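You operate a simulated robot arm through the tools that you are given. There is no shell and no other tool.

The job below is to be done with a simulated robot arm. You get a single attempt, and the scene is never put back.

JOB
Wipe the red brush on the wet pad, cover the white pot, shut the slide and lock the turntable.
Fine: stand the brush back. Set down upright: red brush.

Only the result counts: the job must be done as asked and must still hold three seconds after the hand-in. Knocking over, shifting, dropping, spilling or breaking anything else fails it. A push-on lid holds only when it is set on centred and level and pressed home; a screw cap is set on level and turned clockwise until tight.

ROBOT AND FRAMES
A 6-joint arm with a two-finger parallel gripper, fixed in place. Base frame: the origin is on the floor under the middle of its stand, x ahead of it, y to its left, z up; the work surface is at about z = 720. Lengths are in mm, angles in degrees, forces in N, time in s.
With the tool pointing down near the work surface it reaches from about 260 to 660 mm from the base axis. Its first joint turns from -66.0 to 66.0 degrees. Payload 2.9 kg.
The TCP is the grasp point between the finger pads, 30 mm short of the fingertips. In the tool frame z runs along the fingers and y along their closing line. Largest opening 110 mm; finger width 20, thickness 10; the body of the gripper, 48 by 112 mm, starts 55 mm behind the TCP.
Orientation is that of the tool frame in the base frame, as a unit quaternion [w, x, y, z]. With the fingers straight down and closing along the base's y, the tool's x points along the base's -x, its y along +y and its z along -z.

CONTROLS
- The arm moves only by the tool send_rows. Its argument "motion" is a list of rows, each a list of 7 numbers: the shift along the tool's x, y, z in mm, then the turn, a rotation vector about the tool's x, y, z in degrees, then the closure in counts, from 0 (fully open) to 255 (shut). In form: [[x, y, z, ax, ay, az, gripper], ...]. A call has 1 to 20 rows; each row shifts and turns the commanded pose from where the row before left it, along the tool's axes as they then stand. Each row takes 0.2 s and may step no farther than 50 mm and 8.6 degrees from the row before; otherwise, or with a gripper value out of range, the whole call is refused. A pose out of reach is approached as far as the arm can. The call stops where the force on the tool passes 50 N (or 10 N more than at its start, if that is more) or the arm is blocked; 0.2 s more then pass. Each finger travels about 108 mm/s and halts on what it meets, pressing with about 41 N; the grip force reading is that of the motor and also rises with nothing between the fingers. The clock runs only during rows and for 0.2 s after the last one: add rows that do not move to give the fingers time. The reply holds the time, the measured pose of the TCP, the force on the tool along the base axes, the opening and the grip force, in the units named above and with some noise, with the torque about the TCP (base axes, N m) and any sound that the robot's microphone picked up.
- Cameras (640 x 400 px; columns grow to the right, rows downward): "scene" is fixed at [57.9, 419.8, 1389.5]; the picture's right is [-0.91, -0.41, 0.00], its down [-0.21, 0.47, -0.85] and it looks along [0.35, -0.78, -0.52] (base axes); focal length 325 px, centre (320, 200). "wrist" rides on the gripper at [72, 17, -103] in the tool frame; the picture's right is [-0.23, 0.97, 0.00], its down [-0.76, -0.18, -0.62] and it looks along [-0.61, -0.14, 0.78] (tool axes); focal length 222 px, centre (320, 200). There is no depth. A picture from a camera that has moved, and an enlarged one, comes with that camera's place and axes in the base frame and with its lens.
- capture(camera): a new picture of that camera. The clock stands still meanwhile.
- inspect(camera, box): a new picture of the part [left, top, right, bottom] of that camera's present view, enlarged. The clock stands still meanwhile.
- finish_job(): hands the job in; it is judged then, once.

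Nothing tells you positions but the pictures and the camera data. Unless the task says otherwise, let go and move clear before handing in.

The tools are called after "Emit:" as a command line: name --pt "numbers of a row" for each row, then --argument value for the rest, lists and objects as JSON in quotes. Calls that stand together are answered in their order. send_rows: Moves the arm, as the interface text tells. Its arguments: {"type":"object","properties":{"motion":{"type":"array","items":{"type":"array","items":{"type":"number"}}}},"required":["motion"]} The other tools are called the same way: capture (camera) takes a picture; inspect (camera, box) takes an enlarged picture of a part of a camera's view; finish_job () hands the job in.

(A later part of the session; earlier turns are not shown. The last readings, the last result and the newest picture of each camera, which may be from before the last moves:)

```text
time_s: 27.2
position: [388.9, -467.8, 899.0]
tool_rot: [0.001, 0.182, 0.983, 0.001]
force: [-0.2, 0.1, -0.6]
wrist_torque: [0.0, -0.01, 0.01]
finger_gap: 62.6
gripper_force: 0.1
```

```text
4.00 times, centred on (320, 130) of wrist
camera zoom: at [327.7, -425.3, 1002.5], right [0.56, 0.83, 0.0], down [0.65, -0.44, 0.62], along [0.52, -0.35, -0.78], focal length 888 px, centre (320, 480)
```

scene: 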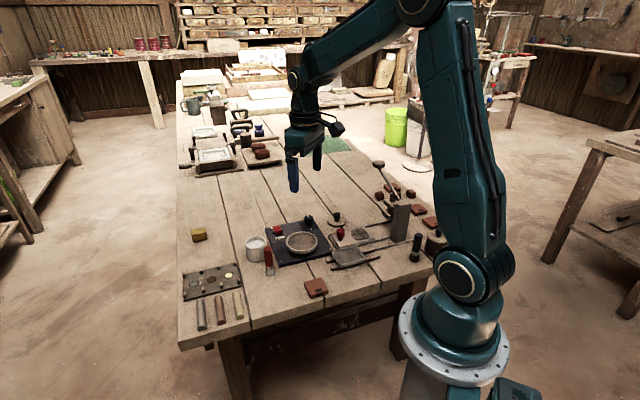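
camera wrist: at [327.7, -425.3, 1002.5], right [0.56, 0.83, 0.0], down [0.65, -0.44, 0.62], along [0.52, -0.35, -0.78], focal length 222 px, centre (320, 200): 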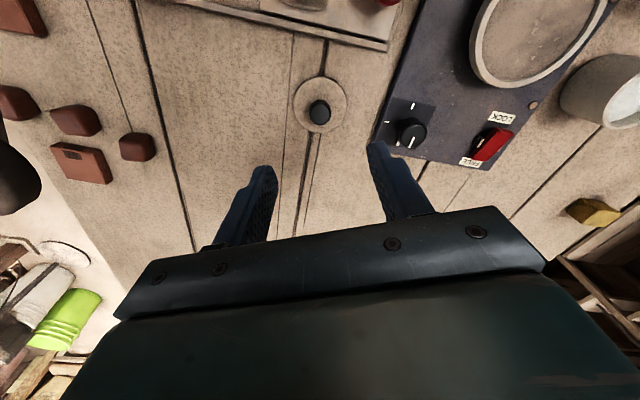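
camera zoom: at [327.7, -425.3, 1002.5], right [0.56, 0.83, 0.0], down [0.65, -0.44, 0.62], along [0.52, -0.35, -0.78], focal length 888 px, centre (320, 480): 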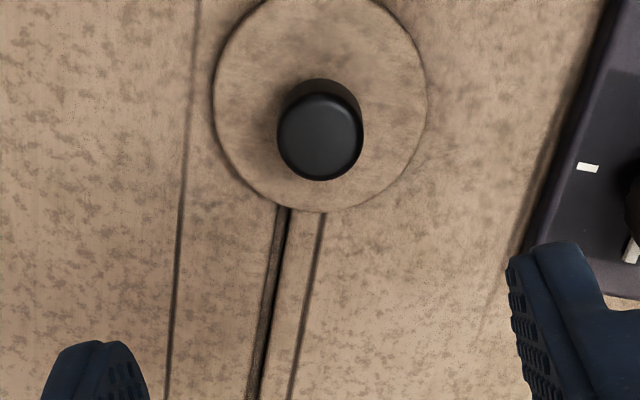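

The brush stands at its old spot. The lid is centred near (391.4, -468.7), with its knob about 23 mm wide and topping out near z = 761. I'll centre over it and descend partway, then check the alignment.

Emit:
send_rows --pt "-2.6 0 30 0 0 0 110" --pt "0 0 35 0 0 0 110" --pt "0 0 35 0 0 0 110" --pt "0 0 0 0 0 0 110"

Emit:
inspect --camera "wrist" --box '[200, 60, 440, 210]'

Emit:
inspect --camera "scene" --box '[290, 180, 390, 242]'

```text
time_s: 28.2
position: [393.7, -466.8, 799.7]
tool_rot: [0.001, 0.181, 0.983, 0.001]
force: [0.3, 0.3, 0.2]
wrist_torque: [-0.03, 0.0, 0.0]
finger_gap: 62.7
gripper_force: 0.1
```

```text
2.67 times, centred on (320, 135) of wrist
camera zoom: at [331.2, -423.7, 902.4], right [0.56, 0.83, 0.0], down [0.65, -0.44, 0.62], along [0.52, -0.35, -0.78], focal length 592 px, centre (320, 373)
```

zoom: 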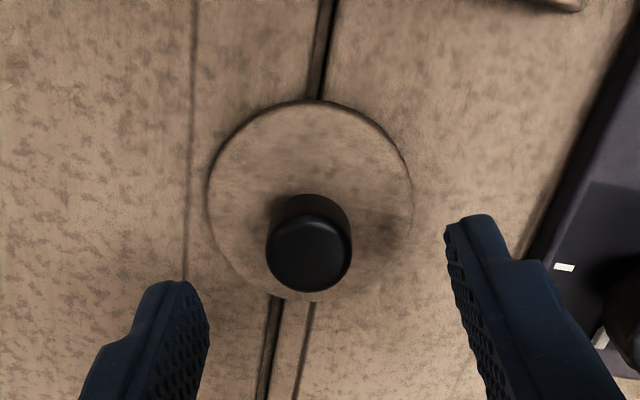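

```text
6.40 times, centred on (340, 211) of scene
camera zoom: at [57.9, 419.8, 1389.5], right [-0.91, -0.41, 0.0], down [-0.21, 0.47, -0.85], along [0.35, -0.78, -0.52], focal length 2083 px, centre (192, 130)
```

zoom: 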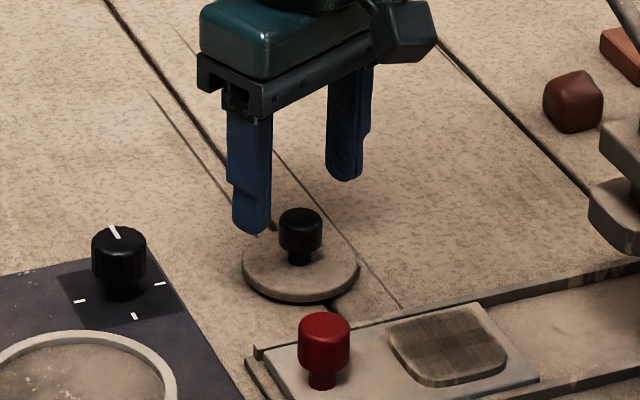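

Lid centre now appears about 3 mm off to the left. I'll correct by (+1.9, -2.9) in the tool frame while descending, then recheck.

Emit:
send_rows --pt "1.9 -2.9 10 0 0 0 110" --pt "0 0 8 0 0 0 110" --pt "0 0 0 0 0 0 110"

Emit:
inspect --camera "wrist" --box '[200, 60, 440, 210]'

Emit:
inspect --camera "scene" --box '[310, 190, 370, 227]'

```text
time_s: 29.0
position: [389.7, -470.5, 780.2]
tool_rot: [0.0, 0.182, 0.983, 0.0]
force: [0.0, 0.1, -0.3]
wrist_torque: [0.0, 0.02, 0.0]
finger_gap: 62.5
gripper_force: 0.1
```

```text
2.67 times, centred on (320, 135) of wrist
camera zoom: at [328.1, -426.5, 884.3], right [0.56, 0.83, 0.0], down [0.65, -0.44, 0.62], along [0.52, -0.35, -0.78], focal length 592 px, centre (320, 373)
```

zoom: 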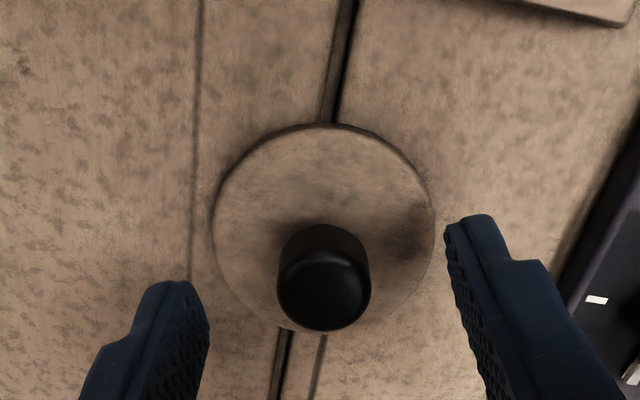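

```text
10.67 times, centred on (340, 208) of scene
camera zoom: at [57.9, 419.8, 1389.5], right [-0.91, -0.41, 0.0], down [-0.21, 0.47, -0.85], along [0.35, -0.78, -0.52], focal length 3471 px, centre (107, 109)
```

zoom: 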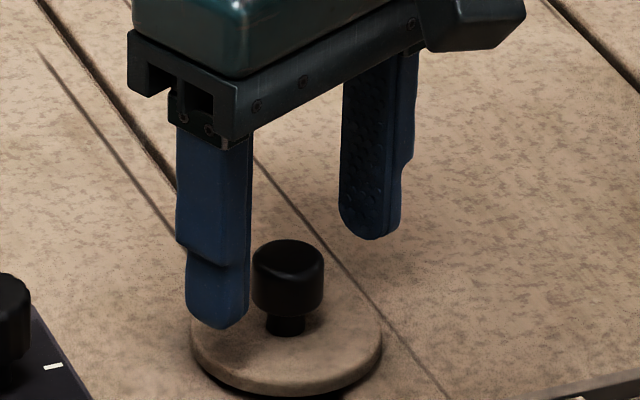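

Now the knob is centred within about 1 mm. I'll descend another 12 mm and close on the knob.

Emit:
send_rows --pt "0 0.8 6 0 0 0 110" --pt "0 0 6 0 0 0 110" --pt "0 0 0 0 0 0 110"

Emit:
inspect --camera "scene" --box '[310, 190, 370, 227]'

Emit:
inspect --camera "wrist" --box '[200, 60, 440, 210]'

```text
time_s: 29.8
position: [389.5, -470.7, 770.1]
tool_rot: [0.0, 0.182, 0.983, 0.0]
force: [-0.4, 0.3, -0.5]
wrist_torque: [0.0, -0.01, 0.0]
finger_gap: 62.6
gripper_force: 0.1
```

```text
10.67 times, centred on (340, 208) of scene
camera zoom: at [57.9, 419.8, 1389.5], right [-0.91, -0.41, 0.0], down [-0.21, 0.47, -0.85], along [0.35, -0.78, -0.52], focal length 3471 px, centre (107, 109)
```

zoom: 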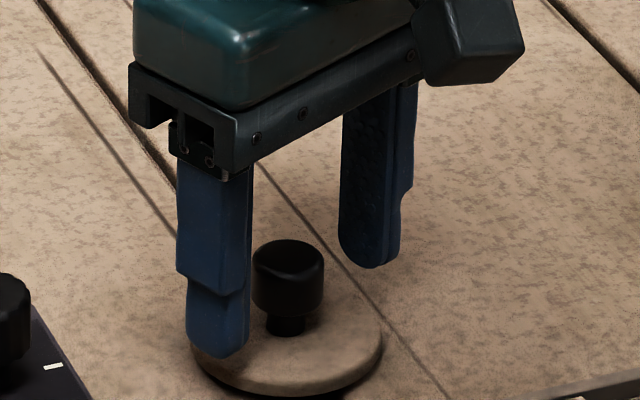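

```text
2.67 times, centred on (320, 135) of wrist
camera zoom: at [328.0, -427.0, 872.7], right [0.56, 0.83, 0.0], down [0.65, -0.44, 0.62], along [0.52, -0.35, -0.78], focal length 592 px, centre (320, 373)
```

zoom: 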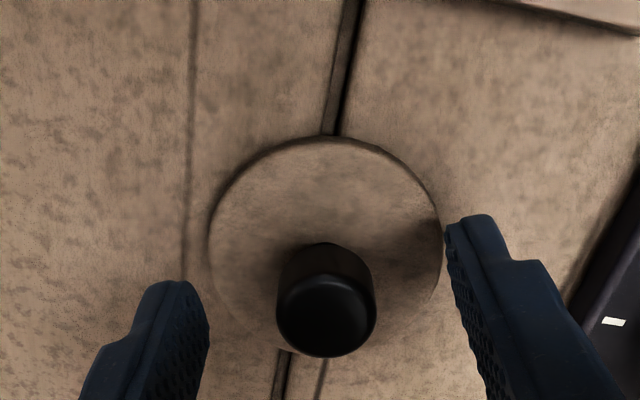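

Emit:
send_rows --pt "0 1.2 0 0 0 0 110" --pt "0 0 0 0 0 0 170" --pt "0 0 0 0 0 0 230" --pt "0 0 0 0 0 0 230" --pt "0 0 0 0 0 0 230"

Emit:
inspect --camera "wrist" --box '[200, 60, 440, 210]'

Emit:
inspect --camera "scene" --box '[310, 190, 370, 227]'

```text
time_s: 31.0
position: [391.7, -469.2, 769.2]
tool_rot: [0.0, 0.182, 0.983, 0.0]
force: [0.2, 0.3, 0.6]
wrist_torque: [-0.03, 0.02, 0.01]
finger_gap: 22.1
gripper_force: 41.2
```

```text
2.67 times, centred on (320, 135) of wrist
camera zoom: at [328.6, -425.5, 872.8], right [0.56, 0.83, 0.0], down [0.65, -0.44, 0.62], along [0.52, -0.35, -0.78], focal length 592 px, centre (320, 373)
```

zoom: 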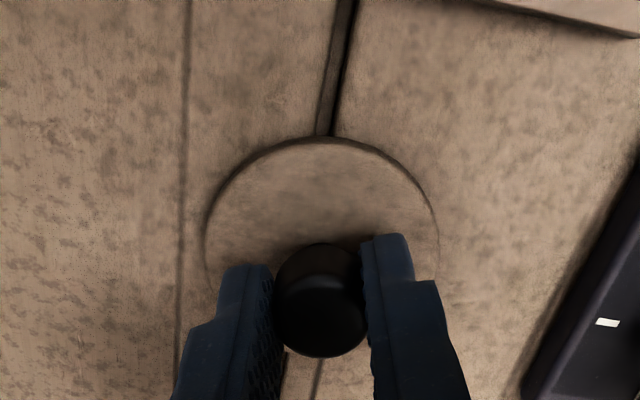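

```text
10.67 times, centred on (340, 208) of scene
camera zoom: at [57.9, 419.8, 1389.5], right [-0.91, -0.41, 0.0], down [-0.21, 0.47, -0.85], along [0.35, -0.78, -0.52], focal length 3471 px, centre (107, 109)
```

zoom: 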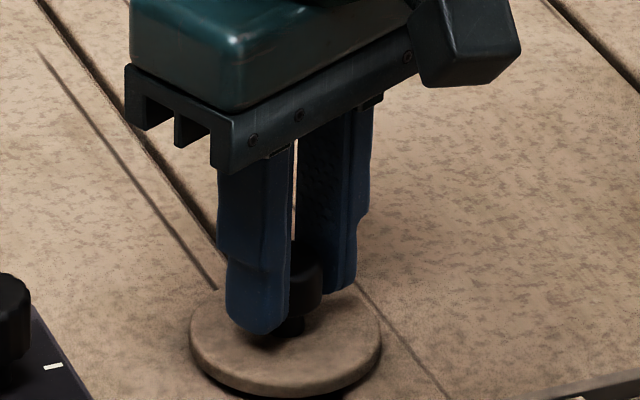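

The lid knob is gripped at 22 mm. I'll lift gently and check that the lid comes up level.

Emit:
send_rows --pt "0 0 -6 0 0 0 230" --pt "0 0 -20 0 0 0 230" --pt "0 0 -40 0 0 0 230" --pt "0 0 0 0 0 0 230"

Emit:
inspect --camera "scene" --box '[310, 170, 374, 210]'

Emit:
inspect --camera "wrist" --box '[200, 60, 440, 210]'

```text
time_s: 32.0
position: [390.9, -469.8, 836.5]
tool_rot: [0.0, 0.182, 0.983, 0.001]
force: [0.1, 0.5, -0.2]
wrist_torque: [0.0, 0.0, -0.02]
finger_gap: 21.9
gripper_force: 41.0
```

```text
10.00 times, centred on (342, 190) of scene
camera zoom: at [57.9, 419.8, 1389.5], right [-0.91, -0.41, 0.0], down [-0.21, 0.47, -0.85], along [0.35, -0.78, -0.52], focal length 3254 px, centre (100, 300)
```

zoom: 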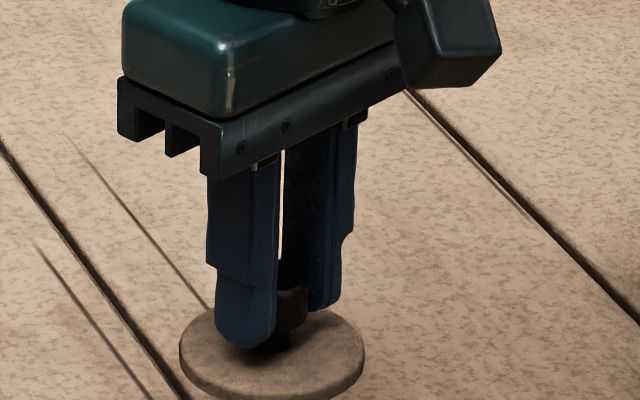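

```text
2.67 times, centred on (320, 135) of wrist
camera zoom: at [328.9, -426.1, 939.4], right [0.56, 0.83, 0.0], down [0.65, -0.44, 0.62], along [0.52, -0.35, -0.78], focal length 592 px, centre (320, 373)
```

zoom: 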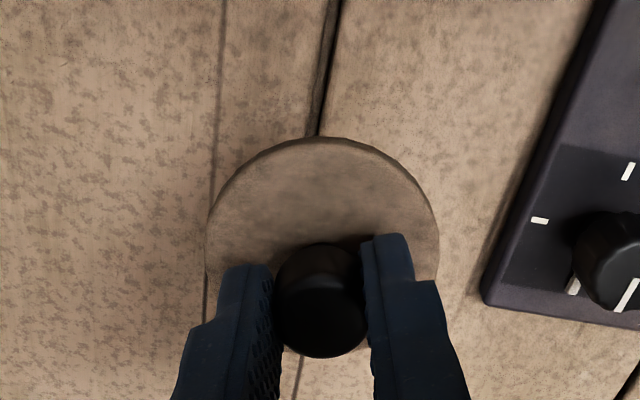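

The lid hangs level on the tool axis. I'll rise and move to a spot beside the pot, where the camera can see it past the lid.

Emit:
send_rows --pt "0 0 -44 0 0 0 230" --pt "-10.2 39.9 0 0 0 0 230" --pt "-10.2 39.9 0 0 0 0 230" --pt "-10.2 39.9 0 0 0 0 230" --pt "-10.2 39.9 0 0 0 0 230" --pt "-10.2 39.9 0 0 0 0 230" --pt "0 0 0 0 0 0 230"

Emit:
capture --camera "wrist"

Emit:
inspect --camera "wrist" --box '[370, 50, 530, 150]'

Emit:
inspect --camera "scene" --box '[230, 200, 310, 250]'

```text
time_s: 33.6
position: [510.8, -300.6, 878.9]
tool_rot: [0.0, 0.183, 0.983, 0.0]
force: [0.4, -0.4, 0.2]
wrist_torque: [-0.01, -0.01, 0.0]
finger_gap: 21.8
gripper_force: 40.5
```

```text
taken
camera wrist: at [449.5, -256.7, 981.5], right [0.56, 0.83, 0.0], down [0.65, -0.44, 0.62], along [0.52, -0.35, -0.78], focal length 222 px, centre (320, 200)
```

wrist: 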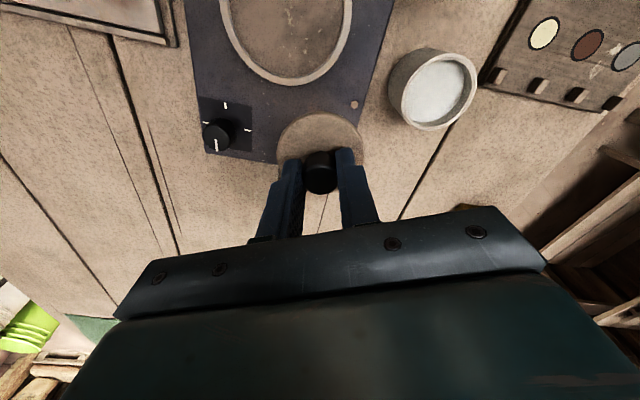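

```text
4.00 times, centred on (450, 100) of wrist
camera zoom: at [449.5, -256.7, 981.5], right [0.56, 0.83, 0.0], down [0.65, -0.44, 0.62], along [0.52, -0.35, -0.78], focal length 888 px, centre (-200, 600)
```

zoom: 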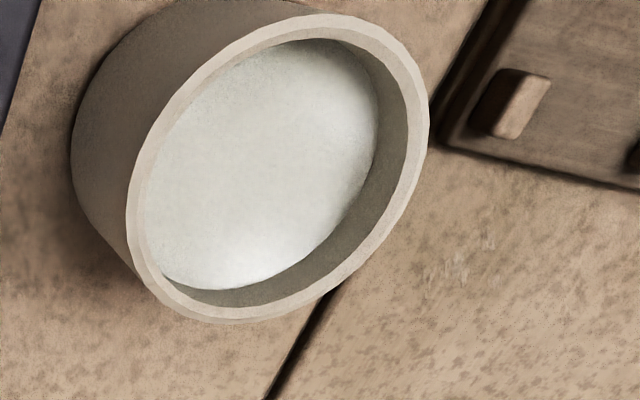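

```text
8.00 times, centred on (270, 225) of scene
camera zoom: at [57.9, 419.8, 1389.5], right [-0.91, -0.41, 0.0], down [-0.21, 0.47, -0.85], along [0.35, -0.78, -0.52], focal length 2604 px, centre (720, 0)
```

zoom: 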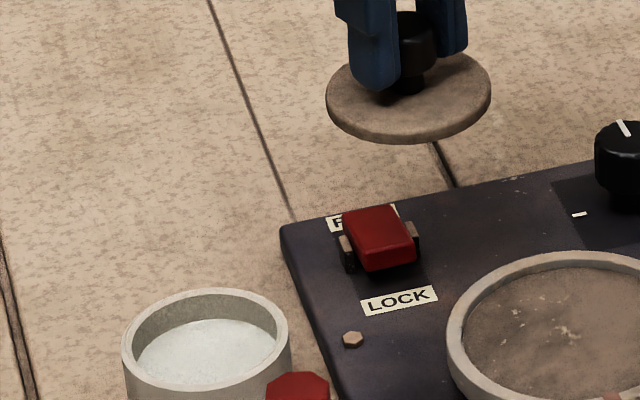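

The pot rim is centred near (548, -199.5) at about z = 774.5, roughly 62 mm across. I'll inspect how the lid sits in the gripper to get its exact centre relative to the tool.

Emit:
inspect --camera "wrist" --box '[260, 100, 380, 175]'

Emit:
inspect --camera "wrist" --box '[290, 140, 350, 200]'

Emit:
inspect --camera "scene" --box '[260, 190, 308, 220]'

```text
5.33 times, centred on (320, 138) of wrist
camera zoom: at [449.5, -256.7, 981.5], right [0.56, 0.83, 0.0], down [0.65, -0.44, 0.62], along [0.52, -0.35, -0.78], focal length 1185 px, centre (320, 533)
```

zoom: 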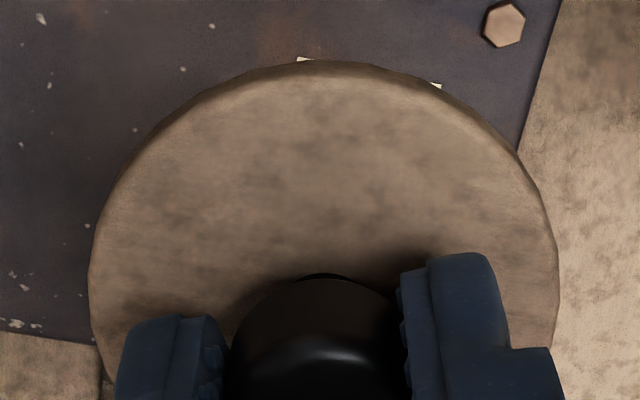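

```text
6.67 times, centred on (320, 170) of wrist
camera zoom: at [449.5, -256.7, 981.5], right [0.56, 0.83, 0.0], down [0.65, -0.44, 0.62], along [0.52, -0.35, -0.78], focal length 1481 px, centre (320, 400)
```

zoom: 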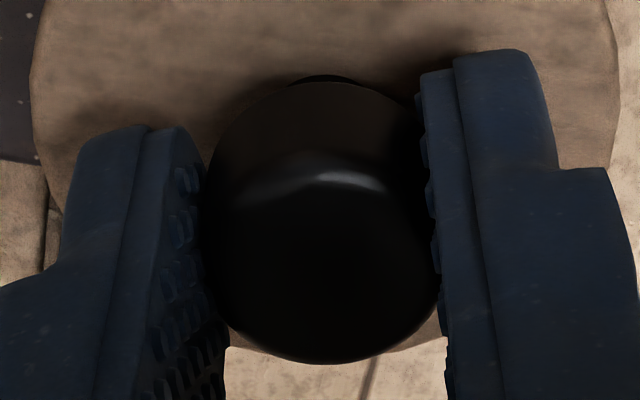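

```text
13.33 times, centred on (284, 205) of scene
camera zoom: at [57.9, 419.8, 1389.5], right [-0.91, -0.41, 0.0], down [-0.21, 0.47, -0.85], along [0.35, -0.78, -0.52], focal length 4339 px, centre (800, 133)
```

zoom: 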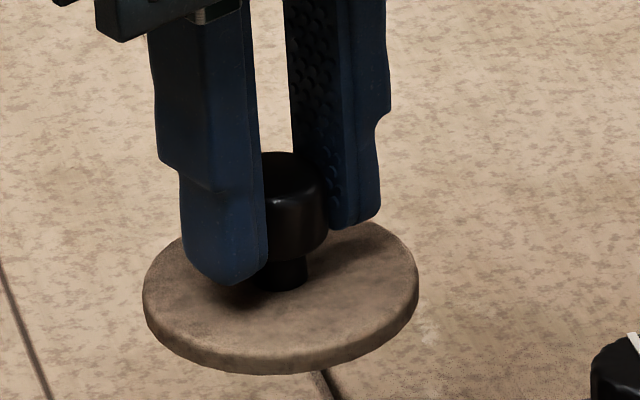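

The lid centre sits about 3.5 mm ahead of the tool axis, toward tool -x. I'll shift by (4, 105) in the tool frame to bring it over the pot, then lower to about 11 mm above the rim and check.

Emit:
send_rows --pt "1.5 35 0 0 0 0 230" --pt "1.5 35 0 0 0 0 230" --pt "1 35.3 0 0 0 0 230" --pt "0 0 20 0 0 0 230" --pt "0 0 20 0 0 0 230" --pt "0 0 0 0 0 0 230"

Emit:
capture --camera "wrist"

Emit:
inspect --camera "wrist" --box '[260, 90, 380, 165]'

Emit:
inspect --camera "scene" --box '[230, 210, 290, 247]'

```text
time_s: 35.0
position: [544.2, -203.0, 839.3]
tool_rot: [0.0, 0.182, 0.983, 0.0]
force: [-0.8, 0.1, 0.2]
wrist_torque: [0.01, 0.03, 0.02]
finger_gap: 22.1
gripper_force: 41.2
```

```text
taken
camera wrist: at [483.1, -158.9, 942.4], right [0.56, 0.83, 0.0], down [0.65, -0.44, 0.62], along [0.52, -0.35, -0.78], focal length 222 px, centre (320, 200)
```

wrist: 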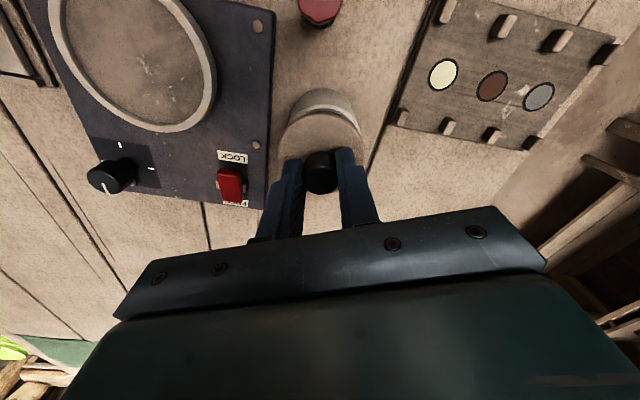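

```text
5.33 times, centred on (320, 128) of wrist
camera zoom: at [483.1, -158.9, 942.4], right [0.56, 0.83, 0.0], down [0.65, -0.44, 0.62], along [0.52, -0.35, -0.78], focal length 1185 px, centre (320, 587)
```

zoom: 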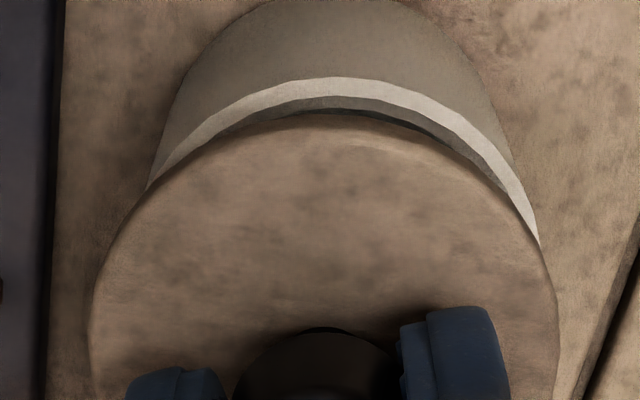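

```text
10.67 times, centred on (260, 228) of scene
camera zoom: at [57.9, 419.8, 1389.5], right [-0.91, -0.41, 0.0], down [-0.21, 0.47, -0.85], along [0.35, -0.78, -0.52], focal length 3471 px, centre (960, -104)
```

zoom: 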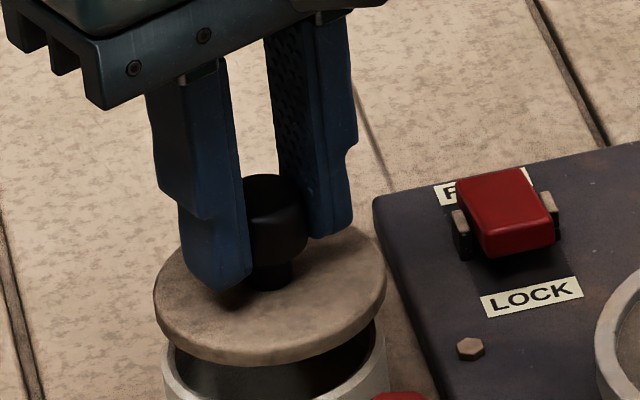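

The lid looks nearly concentric with the pot, within about 1.5 mm. I'll zoom in to refine this before lowering.

Emit:
inspect --camera "scene" --box '[240, 225, 280, 250]'

Emit:
inspect --camera "wrist" --box '[270, 80, 370, 142]'

```text
16.00 times, centred on (260, 238) of scene
camera zoom: at [57.9, 419.8, 1389.5], right [-0.91, -0.41, 0.0], down [-0.21, 0.47, -0.85], along [0.35, -0.78, -0.52], focal length 5207 px, centre (1280, -400)
```

zoom: 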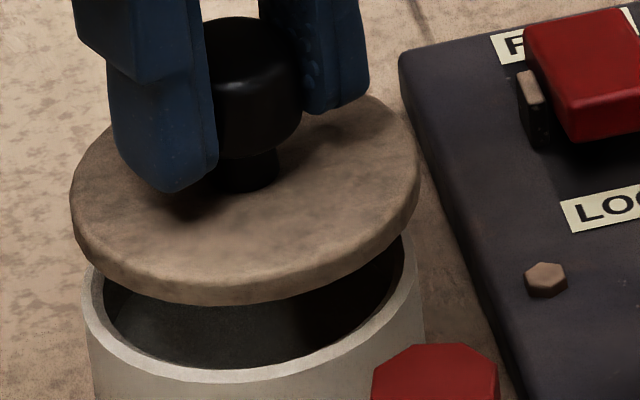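

```text
6.40 times, centred on (320, 111) of wrist
camera zoom: at [483.1, -158.9, 942.4], right [0.56, 0.83, 0.0], down [0.65, -0.44, 0.62], along [0.52, -0.35, -0.78], focal length 1422 px, centre (320, 770)
```

zoom: 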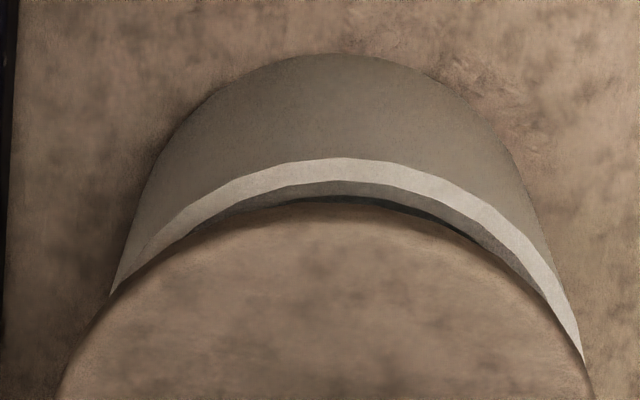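

The lid needs about (-0.5, +1.0) mm in the tool frame to be concentric. I'll apply that and lower toward the rim in stages.

Emit:
send_rows --pt "-0.5 1.0 4 0 0 0 230" --pt "0 0 4 0 0 0 230" --pt "0 0 3 0 0 0 230" --pt "0 0 0 0 0 0 230"

Emit:
inspect --camera "scene" --box '[240, 225, 280, 250]'

Emit:
inspect --camera "wrist" --box '[270, 80, 370, 142]'

```text
time_s: 36.0
position: [545.0, -199.9, 829.8]
tool_rot: [0.0, 0.182, 0.983, 0.001]
force: [0.0, 0.1, -0.1]
wrist_torque: [0.03, 0.02, 0.0]
finger_gap: 21.7
gripper_force: 41.3
```

```text
16.00 times, centred on (260, 238) of scene
camera zoom: at [57.9, 419.8, 1389.5], right [-0.91, -0.41, 0.0], down [-0.21, 0.47, -0.85], along [0.35, -0.78, -0.52], focal length 5207 px, centre (1280, -400)
```

zoom: 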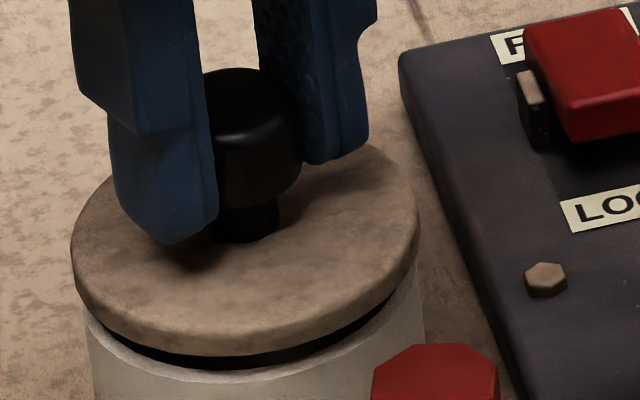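

```text
6.40 times, centred on (320, 111) of wrist
camera zoom: at [483.3, -157.4, 931.9], right [0.56, 0.83, 0.0], down [0.65, -0.44, 0.62], along [0.52, -0.35, -0.78], focal length 1422 px, centre (320, 770)
```

zoom: 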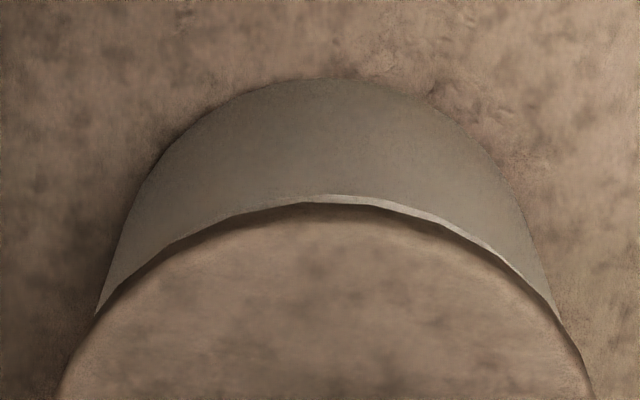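

The lid is centred within about 0.7 mm by both cameras. I'll keep lowering in small steps and watch the force.

Emit:
send_rows --pt "0 0 1.5 0 0 0 230" --pt "0 0 1.5 0 0 0 230"

Emit:
send_rows --pt "0 0 1.5 0 0 0 230"

```text
time_s: 36.6
position: [544.0, -199.6, 826.1]
tool_rot: [0.0, 0.182, 0.983, 0.001]
force: [0.5, 0.2, -1.5]
wrist_torque: [-0.01, -0.01, -0.01]
finger_gap: 22.0
gripper_force: 40.9
```

```text
time_s: 37.0
position: [545.1, -200.6, 824.1]
tool_rot: [0.0, 0.182, 0.983, 0.0]
force: [0.1, 0.0, -0.2]
wrist_torque: [0.01, 0.01, 0.01]
finger_gap: 22.1
gripper_force: 40.9
```

Emit:
inspect --camera "scene" --box '[240, 225, 280, 250]'

Emit:
inspect --camera "wrist" --box '[270, 80, 370, 142]'

```text
16.00 times, centred on (260, 238) of scene
camera zoom: at [57.9, 419.7, 1389.5], right [-0.91, -0.41, 0.0], down [-0.21, 0.47, -0.85], along [0.35, -0.78, -0.52], focal length 5207 px, centre (1280, -400)
```

zoom: 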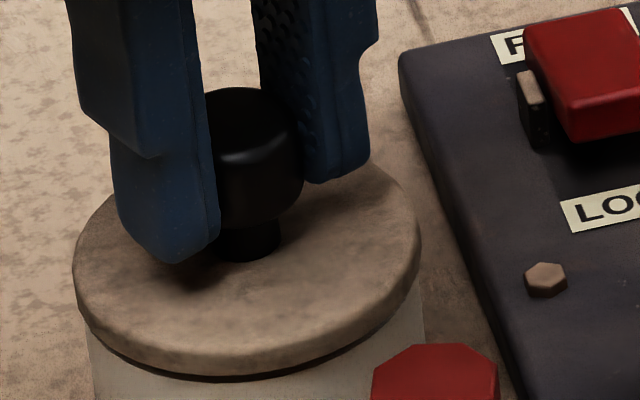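

```text
6.40 times, centred on (320, 111) of wrist
camera zoom: at [483.2, -157.1, 927.7], right [0.56, 0.83, 0.0], down [0.65, -0.44, 0.62], along [0.52, -0.35, -0.78], focal length 1422 px, centre (320, 770)
```

zoom: 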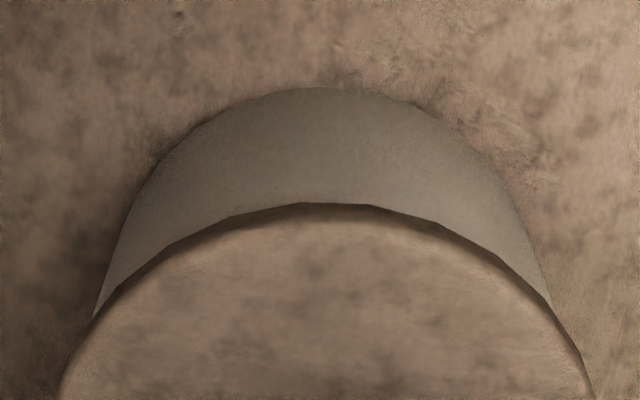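

The lid is just above the rim and centred within about 1 mm. I'll nudge it 0.4 mm and continue down until I feel contact.

Emit:
send_rows --pt "0.4 0 1 0 0 0 230"

Emit:
send_rows --pt "0 0 1 0 0 0 230"

Emit:
send_rows --pt "0 0 1 0 0 0 230"

```text
time_s: 37.4
position: [544.3, -200.3, 822.2]
tool_rot: [-0.001, 0.182, 0.983, 0.0]
force: [-0.9, 0.7, 0.5]
wrist_torque: [0.0, -0.01, -0.02]
finger_gap: 21.8
gripper_force: 41.1
```

```text
time_s: 37.8
position: [543.9, -201.1, 822.6]
tool_rot: [0.0, 0.183, 0.983, 0.0]
force: [0.0, -0.4, -0.9]
wrist_torque: [0.01, 0.03, -0.01]
finger_gap: 21.8
gripper_force: 40.7
```

```text
time_s: 38.2
position: [543.9, -201.2, 823.2]
tool_rot: [0.002, 0.182, 0.983, 0.0]
force: [3.0, -1.1, 5.3]
wrist_torque: [-0.01, -0.06, -0.02]
finger_gap: 21.7
gripper_force: 41.1
heard: snap
```

I heard a snap with 5 N of contact. I'll press a little further to be sure the lid is home.

Emit:
send_rows --pt "0 0 1 0 0 0 230"

Emit:
inspect --camera "scene" --box '[240, 225, 280, 250]'

Emit:
inspect --camera "wrist" --box '[270, 80, 370, 142]'

```text
time_s: 38.6
position: [545.2, -200.6, 822.8]
tool_rot: [0.003, 0.182, 0.983, 0.0]
force: [2.3, -0.9, 19.3]
wrist_torque: [0.13, 0.27, -0.14]
finger_gap: 22.0
gripper_force: 41.3
```

```text
16.00 times, centred on (260, 238) of scene
camera zoom: at [57.6, 419.9, 1389.5], right [-0.91, -0.41, 0.0], down [-0.21, 0.47, -0.85], along [0.35, -0.78, -0.52], focal length 5207 px, centre (1280, -400)
```

zoom: 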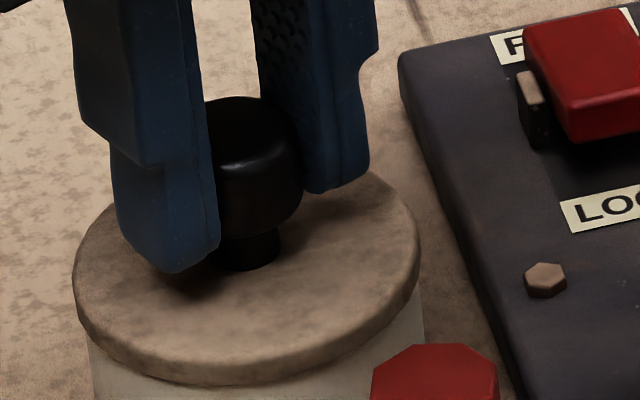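

```text
6.40 times, centred on (320, 111) of wrist
camera zoom: at [483.1, -156.9, 925.0], right [0.56, 0.83, 0.0], down [0.64, -0.44, 0.63], along [0.52, -0.35, -0.78], focal length 1422 px, centre (320, 770)
```

zoom: 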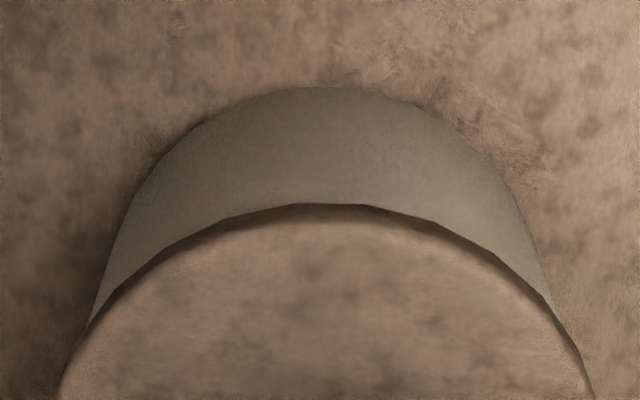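

Emit:
send_rows --pt "0 0 1 0 0 0 230" --pt "0 0 0 0 0 0 230"

```text
time_s: 39.2
position: [545.8, -199.4, 821.3]
tool_rot: [0.004, 0.183, 0.983, 0.0]
force: [-0.7, -0.1, 32.4]
wrist_torque: [0.04, 0.17, -0.13]
finger_gap: 22.1
gripper_force: 41.4
```

The lid is pressed home at 32 N. I'll relieve the load, then open the fingers.

Emit:
send_rows --pt "0 0 -1.8 0 0 0 230" --pt "0 0 0 0 0 0 200" --pt "0 0 0 0 0 0 150" --pt "0 0 0 0 0 0 110" --pt "0 0 0 0 0 0 110"

Emit:
inspect --camera "scene" --box '[240, 225, 280, 250]'

Emit:
inspect --camera "wrist" --box '[240, 80, 400, 180]'

```text
time_s: 40.4
position: [543.4, -197.9, 820.4]
tool_rot: [-0.001, 0.182, 0.983, -0.001]
force: [-0.2, 0.4, -0.7]
wrist_torque: [-0.02, -0.02, -0.03]
finger_gap: 62.7
gripper_force: 0.1
```

```text
16.00 times, centred on (260, 238) of scene
camera zoom: at [57.9, 419.8, 1389.5], right [-0.91, -0.41, 0.0], down [-0.21, 0.47, -0.85], along [0.35, -0.78, -0.52], focal length 5207 px, centre (1280, -400)
```

zoom: 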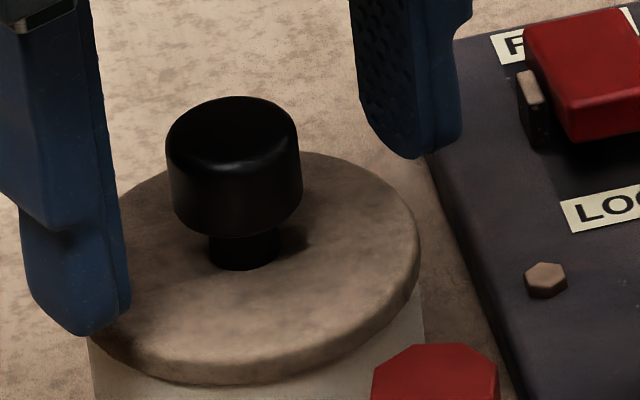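

```text
4.00 times, centred on (320, 130) of wrist
camera zoom: at [482.2, -156.3, 923.5], right [0.56, 0.83, 0.0], down [0.65, -0.44, 0.62], along [0.52, -0.35, -0.78], focal length 888 px, centre (320, 480)
```

zoom: 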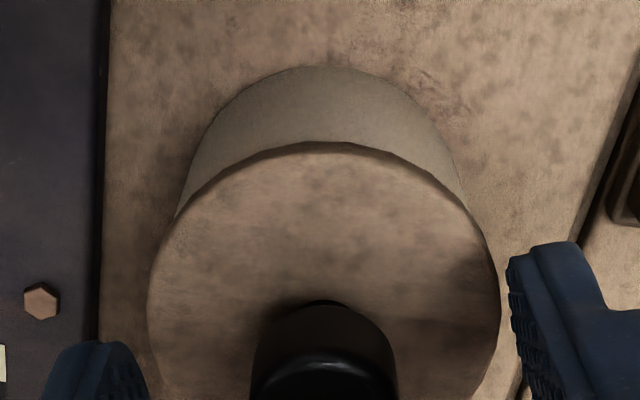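

The lid is seated and released. I'll rise clear, move back, and turn the tool about 114° so the camera looks along the slide toward the press.

Emit:
send_rows --pt "0 0 -25 0 0 0 110" --pt "0 0 -40 0 0 0 110" --pt "0 0 -40 0 0 0 110" --pt "19 -29.3 0 0 0 0 110" --pt "19 -29.3 0 0 0 0 110" --pt "19 -29.3 0 0 0 0 110" --pt "19 -29.3 0 0 0 0 110" --pt "0 0 0 0 0 0 110"

Emit:
inspect --camera "scene" --box '[230, 210, 310, 260]'

Emit:
capture --camera "scene"

```text
time_s: 42.2
position: [432.0, -283.2, 926.4]
tool_rot: [0.0, 0.183, 0.983, 0.0]
force: [-0.5, -0.8, -0.6]
wrist_torque: [0.01, 0.0, 0.02]
finger_gap: 62.4
gripper_force: 0.1
```

```text
8.00 times, centred on (270, 235) of scene
camera zoom: at [57.9, 419.7, 1389.5], right [-0.91, -0.41, 0.0], down [-0.21, 0.47, -0.85], along [0.35, -0.78, -0.52], focal length 2604 px, centre (720, -80)
```

zoom: 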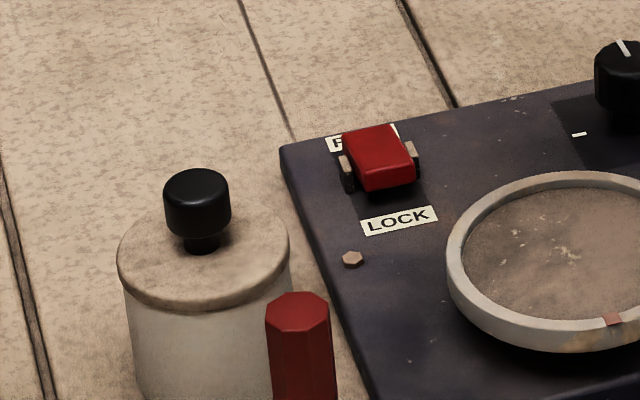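

```text
taken
```

scene: 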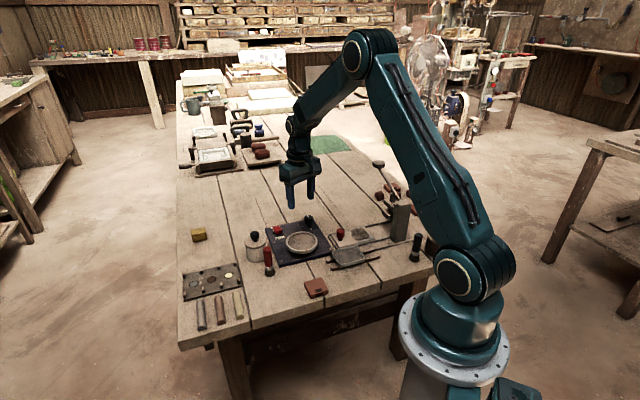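

The lid sits centred on the pot. Now I turn the tool toward looking down the slide axis.

Emit:
send_rows --pt "0 0 0 0 0 8.2 110" --pt "0 0 0 0 0 8.2 110" --pt "0 0 0 0 0 8.2 110" --pt "0 0 0 0 0 8.2 110" --pt "0 0 0 0 0 8.2 110" --pt "0 0 0 0 0 8.2 110" --pt "0 0 0 0 0 8.2 110" --pt "0 0 0 0 0 8.2 110" --pt "0 0 0 0 0 8.2 110" --pt "0 0 0 0 0 8.2 110" --pt "0 0 0 0 0 8.2 110" --pt "0 0 0 0 0 8.2 110" --pt "0 0 0 0 0 8.2 110" --pt "0 0 0 0 0 7.4 110" --pt "0 0 0 0 0 0 110"

Emit:
capture --camera "wrist"

```text
time_s: 45.4
position: [430.7, -280.8, 926.7]
tool_rot: [0.0, 0.924, 0.382, 0.0]
force: [0.0, 0.1, 0.3]
wrist_torque: [0.01, 0.01, -0.01]
finger_gap: 62.9
gripper_force: 0.1
```

```text
taken
camera wrist: at [494.6, -241.3, 1029.4], right [0.53, -0.85, 0.0], down [-0.67, -0.41, 0.62], along [-0.53, -0.33, -0.78], focal length 222 px, centre (320, 200)
```

wrist: 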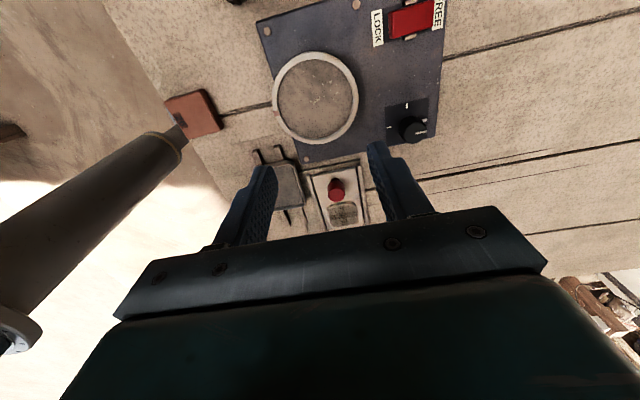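

The tool now faces along the slide axis. I'll close the fingers and move to hover just outside the red knob to check the alignment.

Emit:
send_rows --pt "-30 -0.6 0 0 0 0 180" --pt "-30 -0.6 0 0 0 0 255" --pt "-29.7 -0.6 20 0 0 0 255" --pt "0 0 40 0 0 0 255" --pt "0 0 30 0 0 0 255" --pt "0 0 0 0 0 0 255"

Emit:
capture --camera "wrist"

Emit:
inspect --camera "wrist" --box '[240, 90, 400, 190]'

Emit:
inspect --camera "scene" --box '[310, 190, 430, 265]'

```text
time_s: 46.8
position: [365.0, -345.4, 834.8]
tool_rot: [0.001, 0.924, 0.382, 0.0]
force: [0.5, -0.9, 0.0]
wrist_torque: [0.0, 0.03, 0.0]
finger_gap: 0.0
gripper_force: 38.0
```

```text
taken
camera wrist: at [429.2, -304.4, 938.0], right [0.53, -0.85, 0.0], down [-0.66, -0.41, 0.62], along [-0.53, -0.33, -0.78], focal length 222 px, centre (320, 200)
```

wrist: 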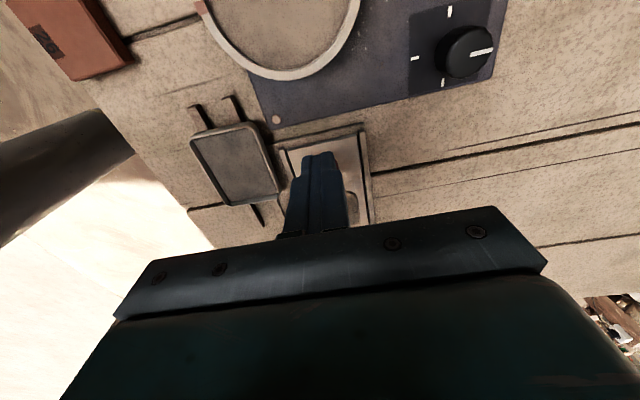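

```text
4.00 times, centred on (320, 140) of wrist
camera zoom: at [429.2, -304.4, 938.0], right [0.53, -0.85, 0.0], down [-0.66, -0.41, 0.62], along [-0.53, -0.33, -0.78], focal length 888 px, centre (320, 440)
```

zoom: 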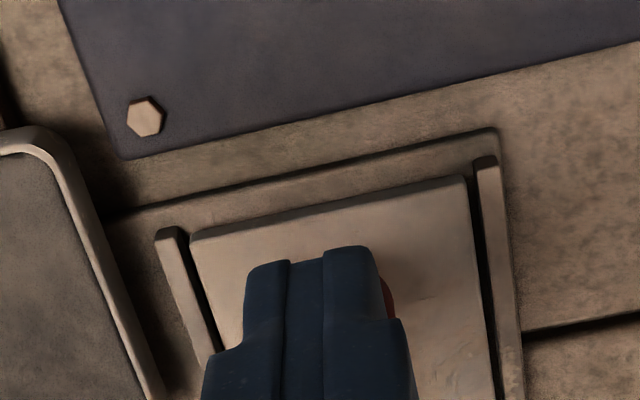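

```text
5.33 times, centred on (370, 228) of scene
camera zoom: at [57.9, 419.7, 1389.5], right [-0.91, -0.41, 0.0], down [-0.21, 0.47, -0.85], along [0.35, -0.78, -0.52], focal length 1736 px, centre (53, 53)
```

zoom: 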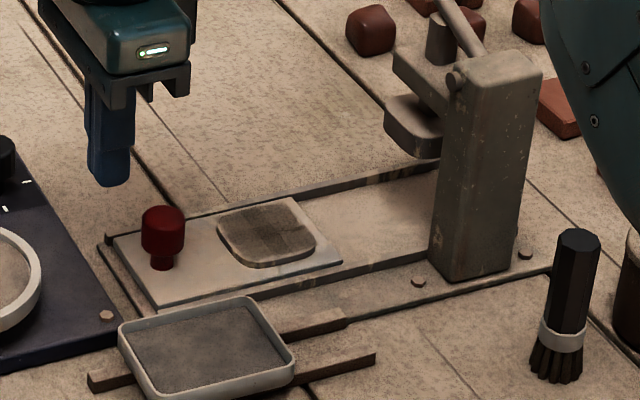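

The slide rails run exactly along the tool's x axis and the knob is about 3.3 mm to tool -y. I'll shift, then lower the closed fingers behind the knob.

Emit:
send_rows --pt "2 -3.3 20 0 0 0 255" --pt "0 0 25 0 0 0 255" --pt "0 0 19 0 0 0 255" --pt "0 0 0 0 0 0 255"

Emit:
inspect --camera "wrist" --box '[240, 90, 400, 190]'

Emit:
inspect --camera "scene" --box '[310, 190, 430, 265]'

```text
time_s: 47.8
position: [367.6, -340.6, 770.7]
tool_rot: [0.0, 0.924, 0.383, 0.0]
force: [-0.9, 0.5, -0.2]
wrist_torque: [-0.01, -0.01, -0.03]
finger_gap: 0.0
gripper_force: 37.2
```

```text
4.00 times, centred on (320, 140) of wrist
camera zoom: at [428.9, -300.6, 874.0], right [0.53, -0.85, 0.0], down [-0.66, -0.41, 0.62], along [-0.53, -0.33, -0.78], focal length 888 px, centre (320, 440)
```

zoom: 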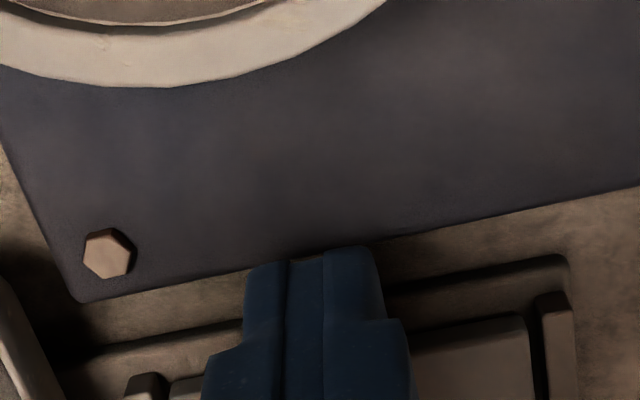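

```text
5.33 times, centred on (370, 228) of scene
camera zoom: at [57.9, 419.8, 1389.5], right [-0.91, -0.41, 0.0], down [-0.21, 0.47, -0.85], along [0.35, -0.78, -0.52], focal length 1736 px, centre (53, 53)
```

zoom: 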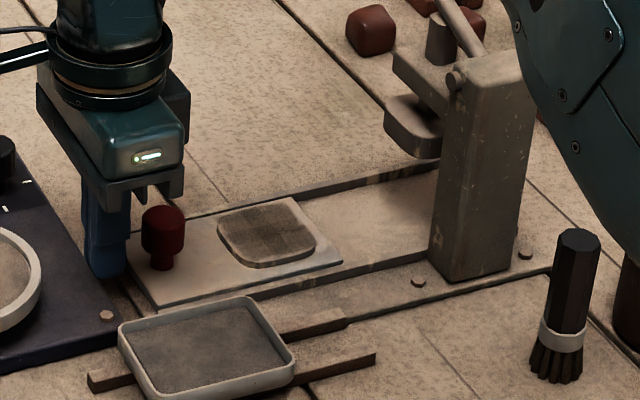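

The closed fingers are behind the knob on its outer side. I'll push inward along tool -x, watching the force.

Emit:
send_rows --pt "-6 0 0 0 0 0 255" --pt "-6 0 0 0 0 0 255" --pt "-4 0 0 0 0 0 255" --pt "-4 0 0 0 0 0 255" --pt "-4 0 0 0 0 0 255" --pt "-4 0 0 0 0 0 255"

Emit:
inspect --camera "scene" --box '[310, 190, 430, 265]'

```text
time_s: 49.2
position: [345.1, -360.1, 771.8]
tool_rot: [0.0, 0.924, 0.382, 0.0]
force: [-0.2, -1.0, -0.9]
wrist_torque: [0.01, 0.04, 0.02]
finger_gap: 0.1
gripper_force: 38.0
```

```text
5.33 times, centred on (370, 228) of scene
camera zoom: at [57.9, 419.8, 1389.5], right [-0.91, -0.41, 0.0], down [-0.21, 0.47, -0.85], along [0.35, -0.78, -0.52], focal length 1736 px, centre (53, 53)
```

zoom: 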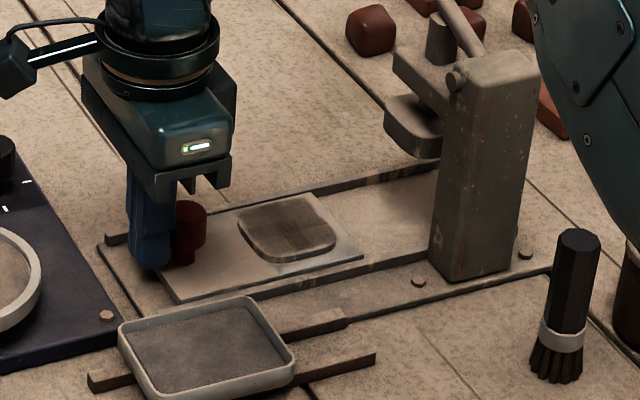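

The slide is moving freely with the push. I continue pushing in stages.

Emit:
send_rows --pt "-5 0 0 0 0 0 255" --pt "-5 0 0 0 0 0 255" --pt "-5 0 0 0 0 0 255" --pt "-5 0 0 0 0 0 255" --pt "-5 0 0 0 0 0 255" --pt "-5 0 0 0 0 0 255" --pt "-5 0 0 0 0 0 255" --pt "-5 0 0 0 0 0 255"

Emit:
inspect --camera "scene" --box '[310, 190, 430, 265]'

Emit:
capture --camera "wrist"

```text
time_s: 51.0
position: [317.3, -390.0, 772.7]
tool_rot: [0.0, 0.924, 0.382, 0.0]
force: [-4.1, 4.4, 9.9]
wrist_torque: [-0.08, 0.06, -0.05]
finger_gap: 0.1
gripper_force: 37.5
```

```text
5.33 times, centred on (370, 228) of scene
camera zoom: at [57.7, 420.0, 1389.5], right [-0.91, -0.41, 0.0], down [-0.21, 0.47, -0.85], along [0.35, -0.78, -0.52], focal length 1736 px, centre (53, 53)
```

zoom: 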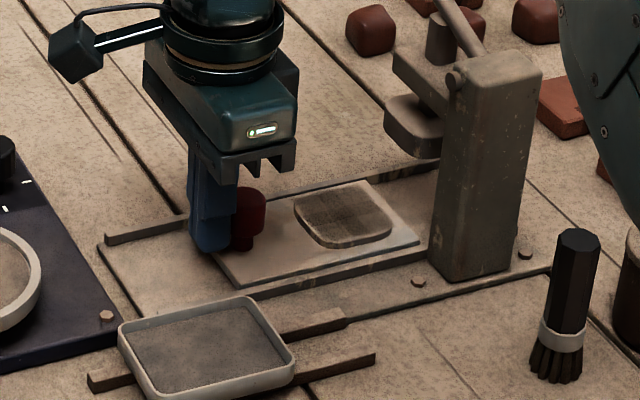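

```text
taken
camera wrist: at [380.3, -348.2, 875.2], right [0.53, -0.85, 0.0], down [-0.66, -0.41, 0.62], along [-0.53, -0.33, -0.78], focal length 222 px, centre (320, 200)
```

wrist: 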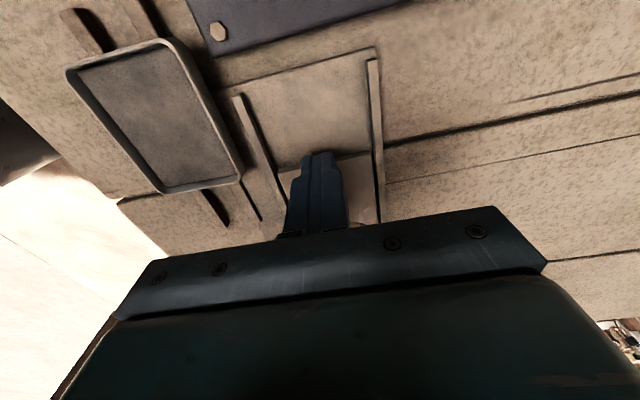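

Emit:
inspect --camera "scene" --box '[335, 215, 383, 245]'

Emit:
inspect --camera "wrist" --box '[280, 130, 400, 205]'

```text
13.33 times, centred on (359, 230) of scene
camera zoom: at [57.7, 420.0, 1389.5], right [-0.91, -0.41, 0.0], down [-0.21, 0.47, -0.85], along [0.35, -0.78, -0.52], focal length 4339 px, centre (-200, -200)
```

zoom: 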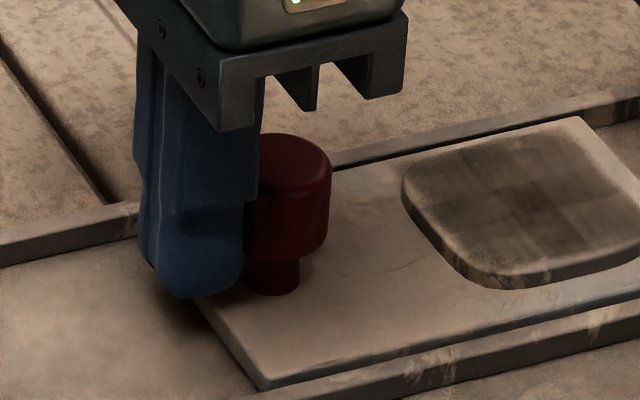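

```text
5.33 times, centred on (340, 168) of wrist
camera zoom: at [380.3, -348.2, 875.2], right [0.53, -0.85, 0.0], down [-0.66, -0.41, 0.62], along [-0.53, -0.33, -0.78], focal length 1185 px, centre (213, 373)
```

zoom: 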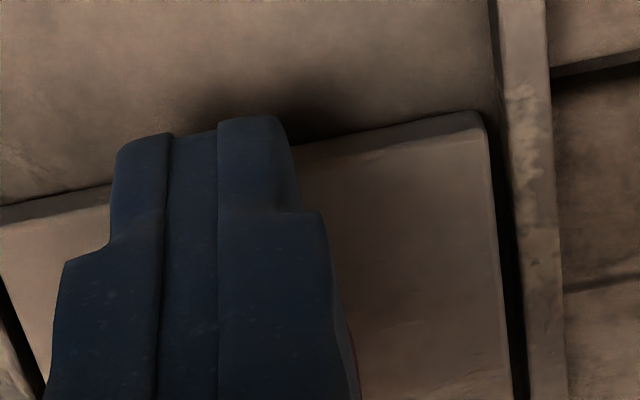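

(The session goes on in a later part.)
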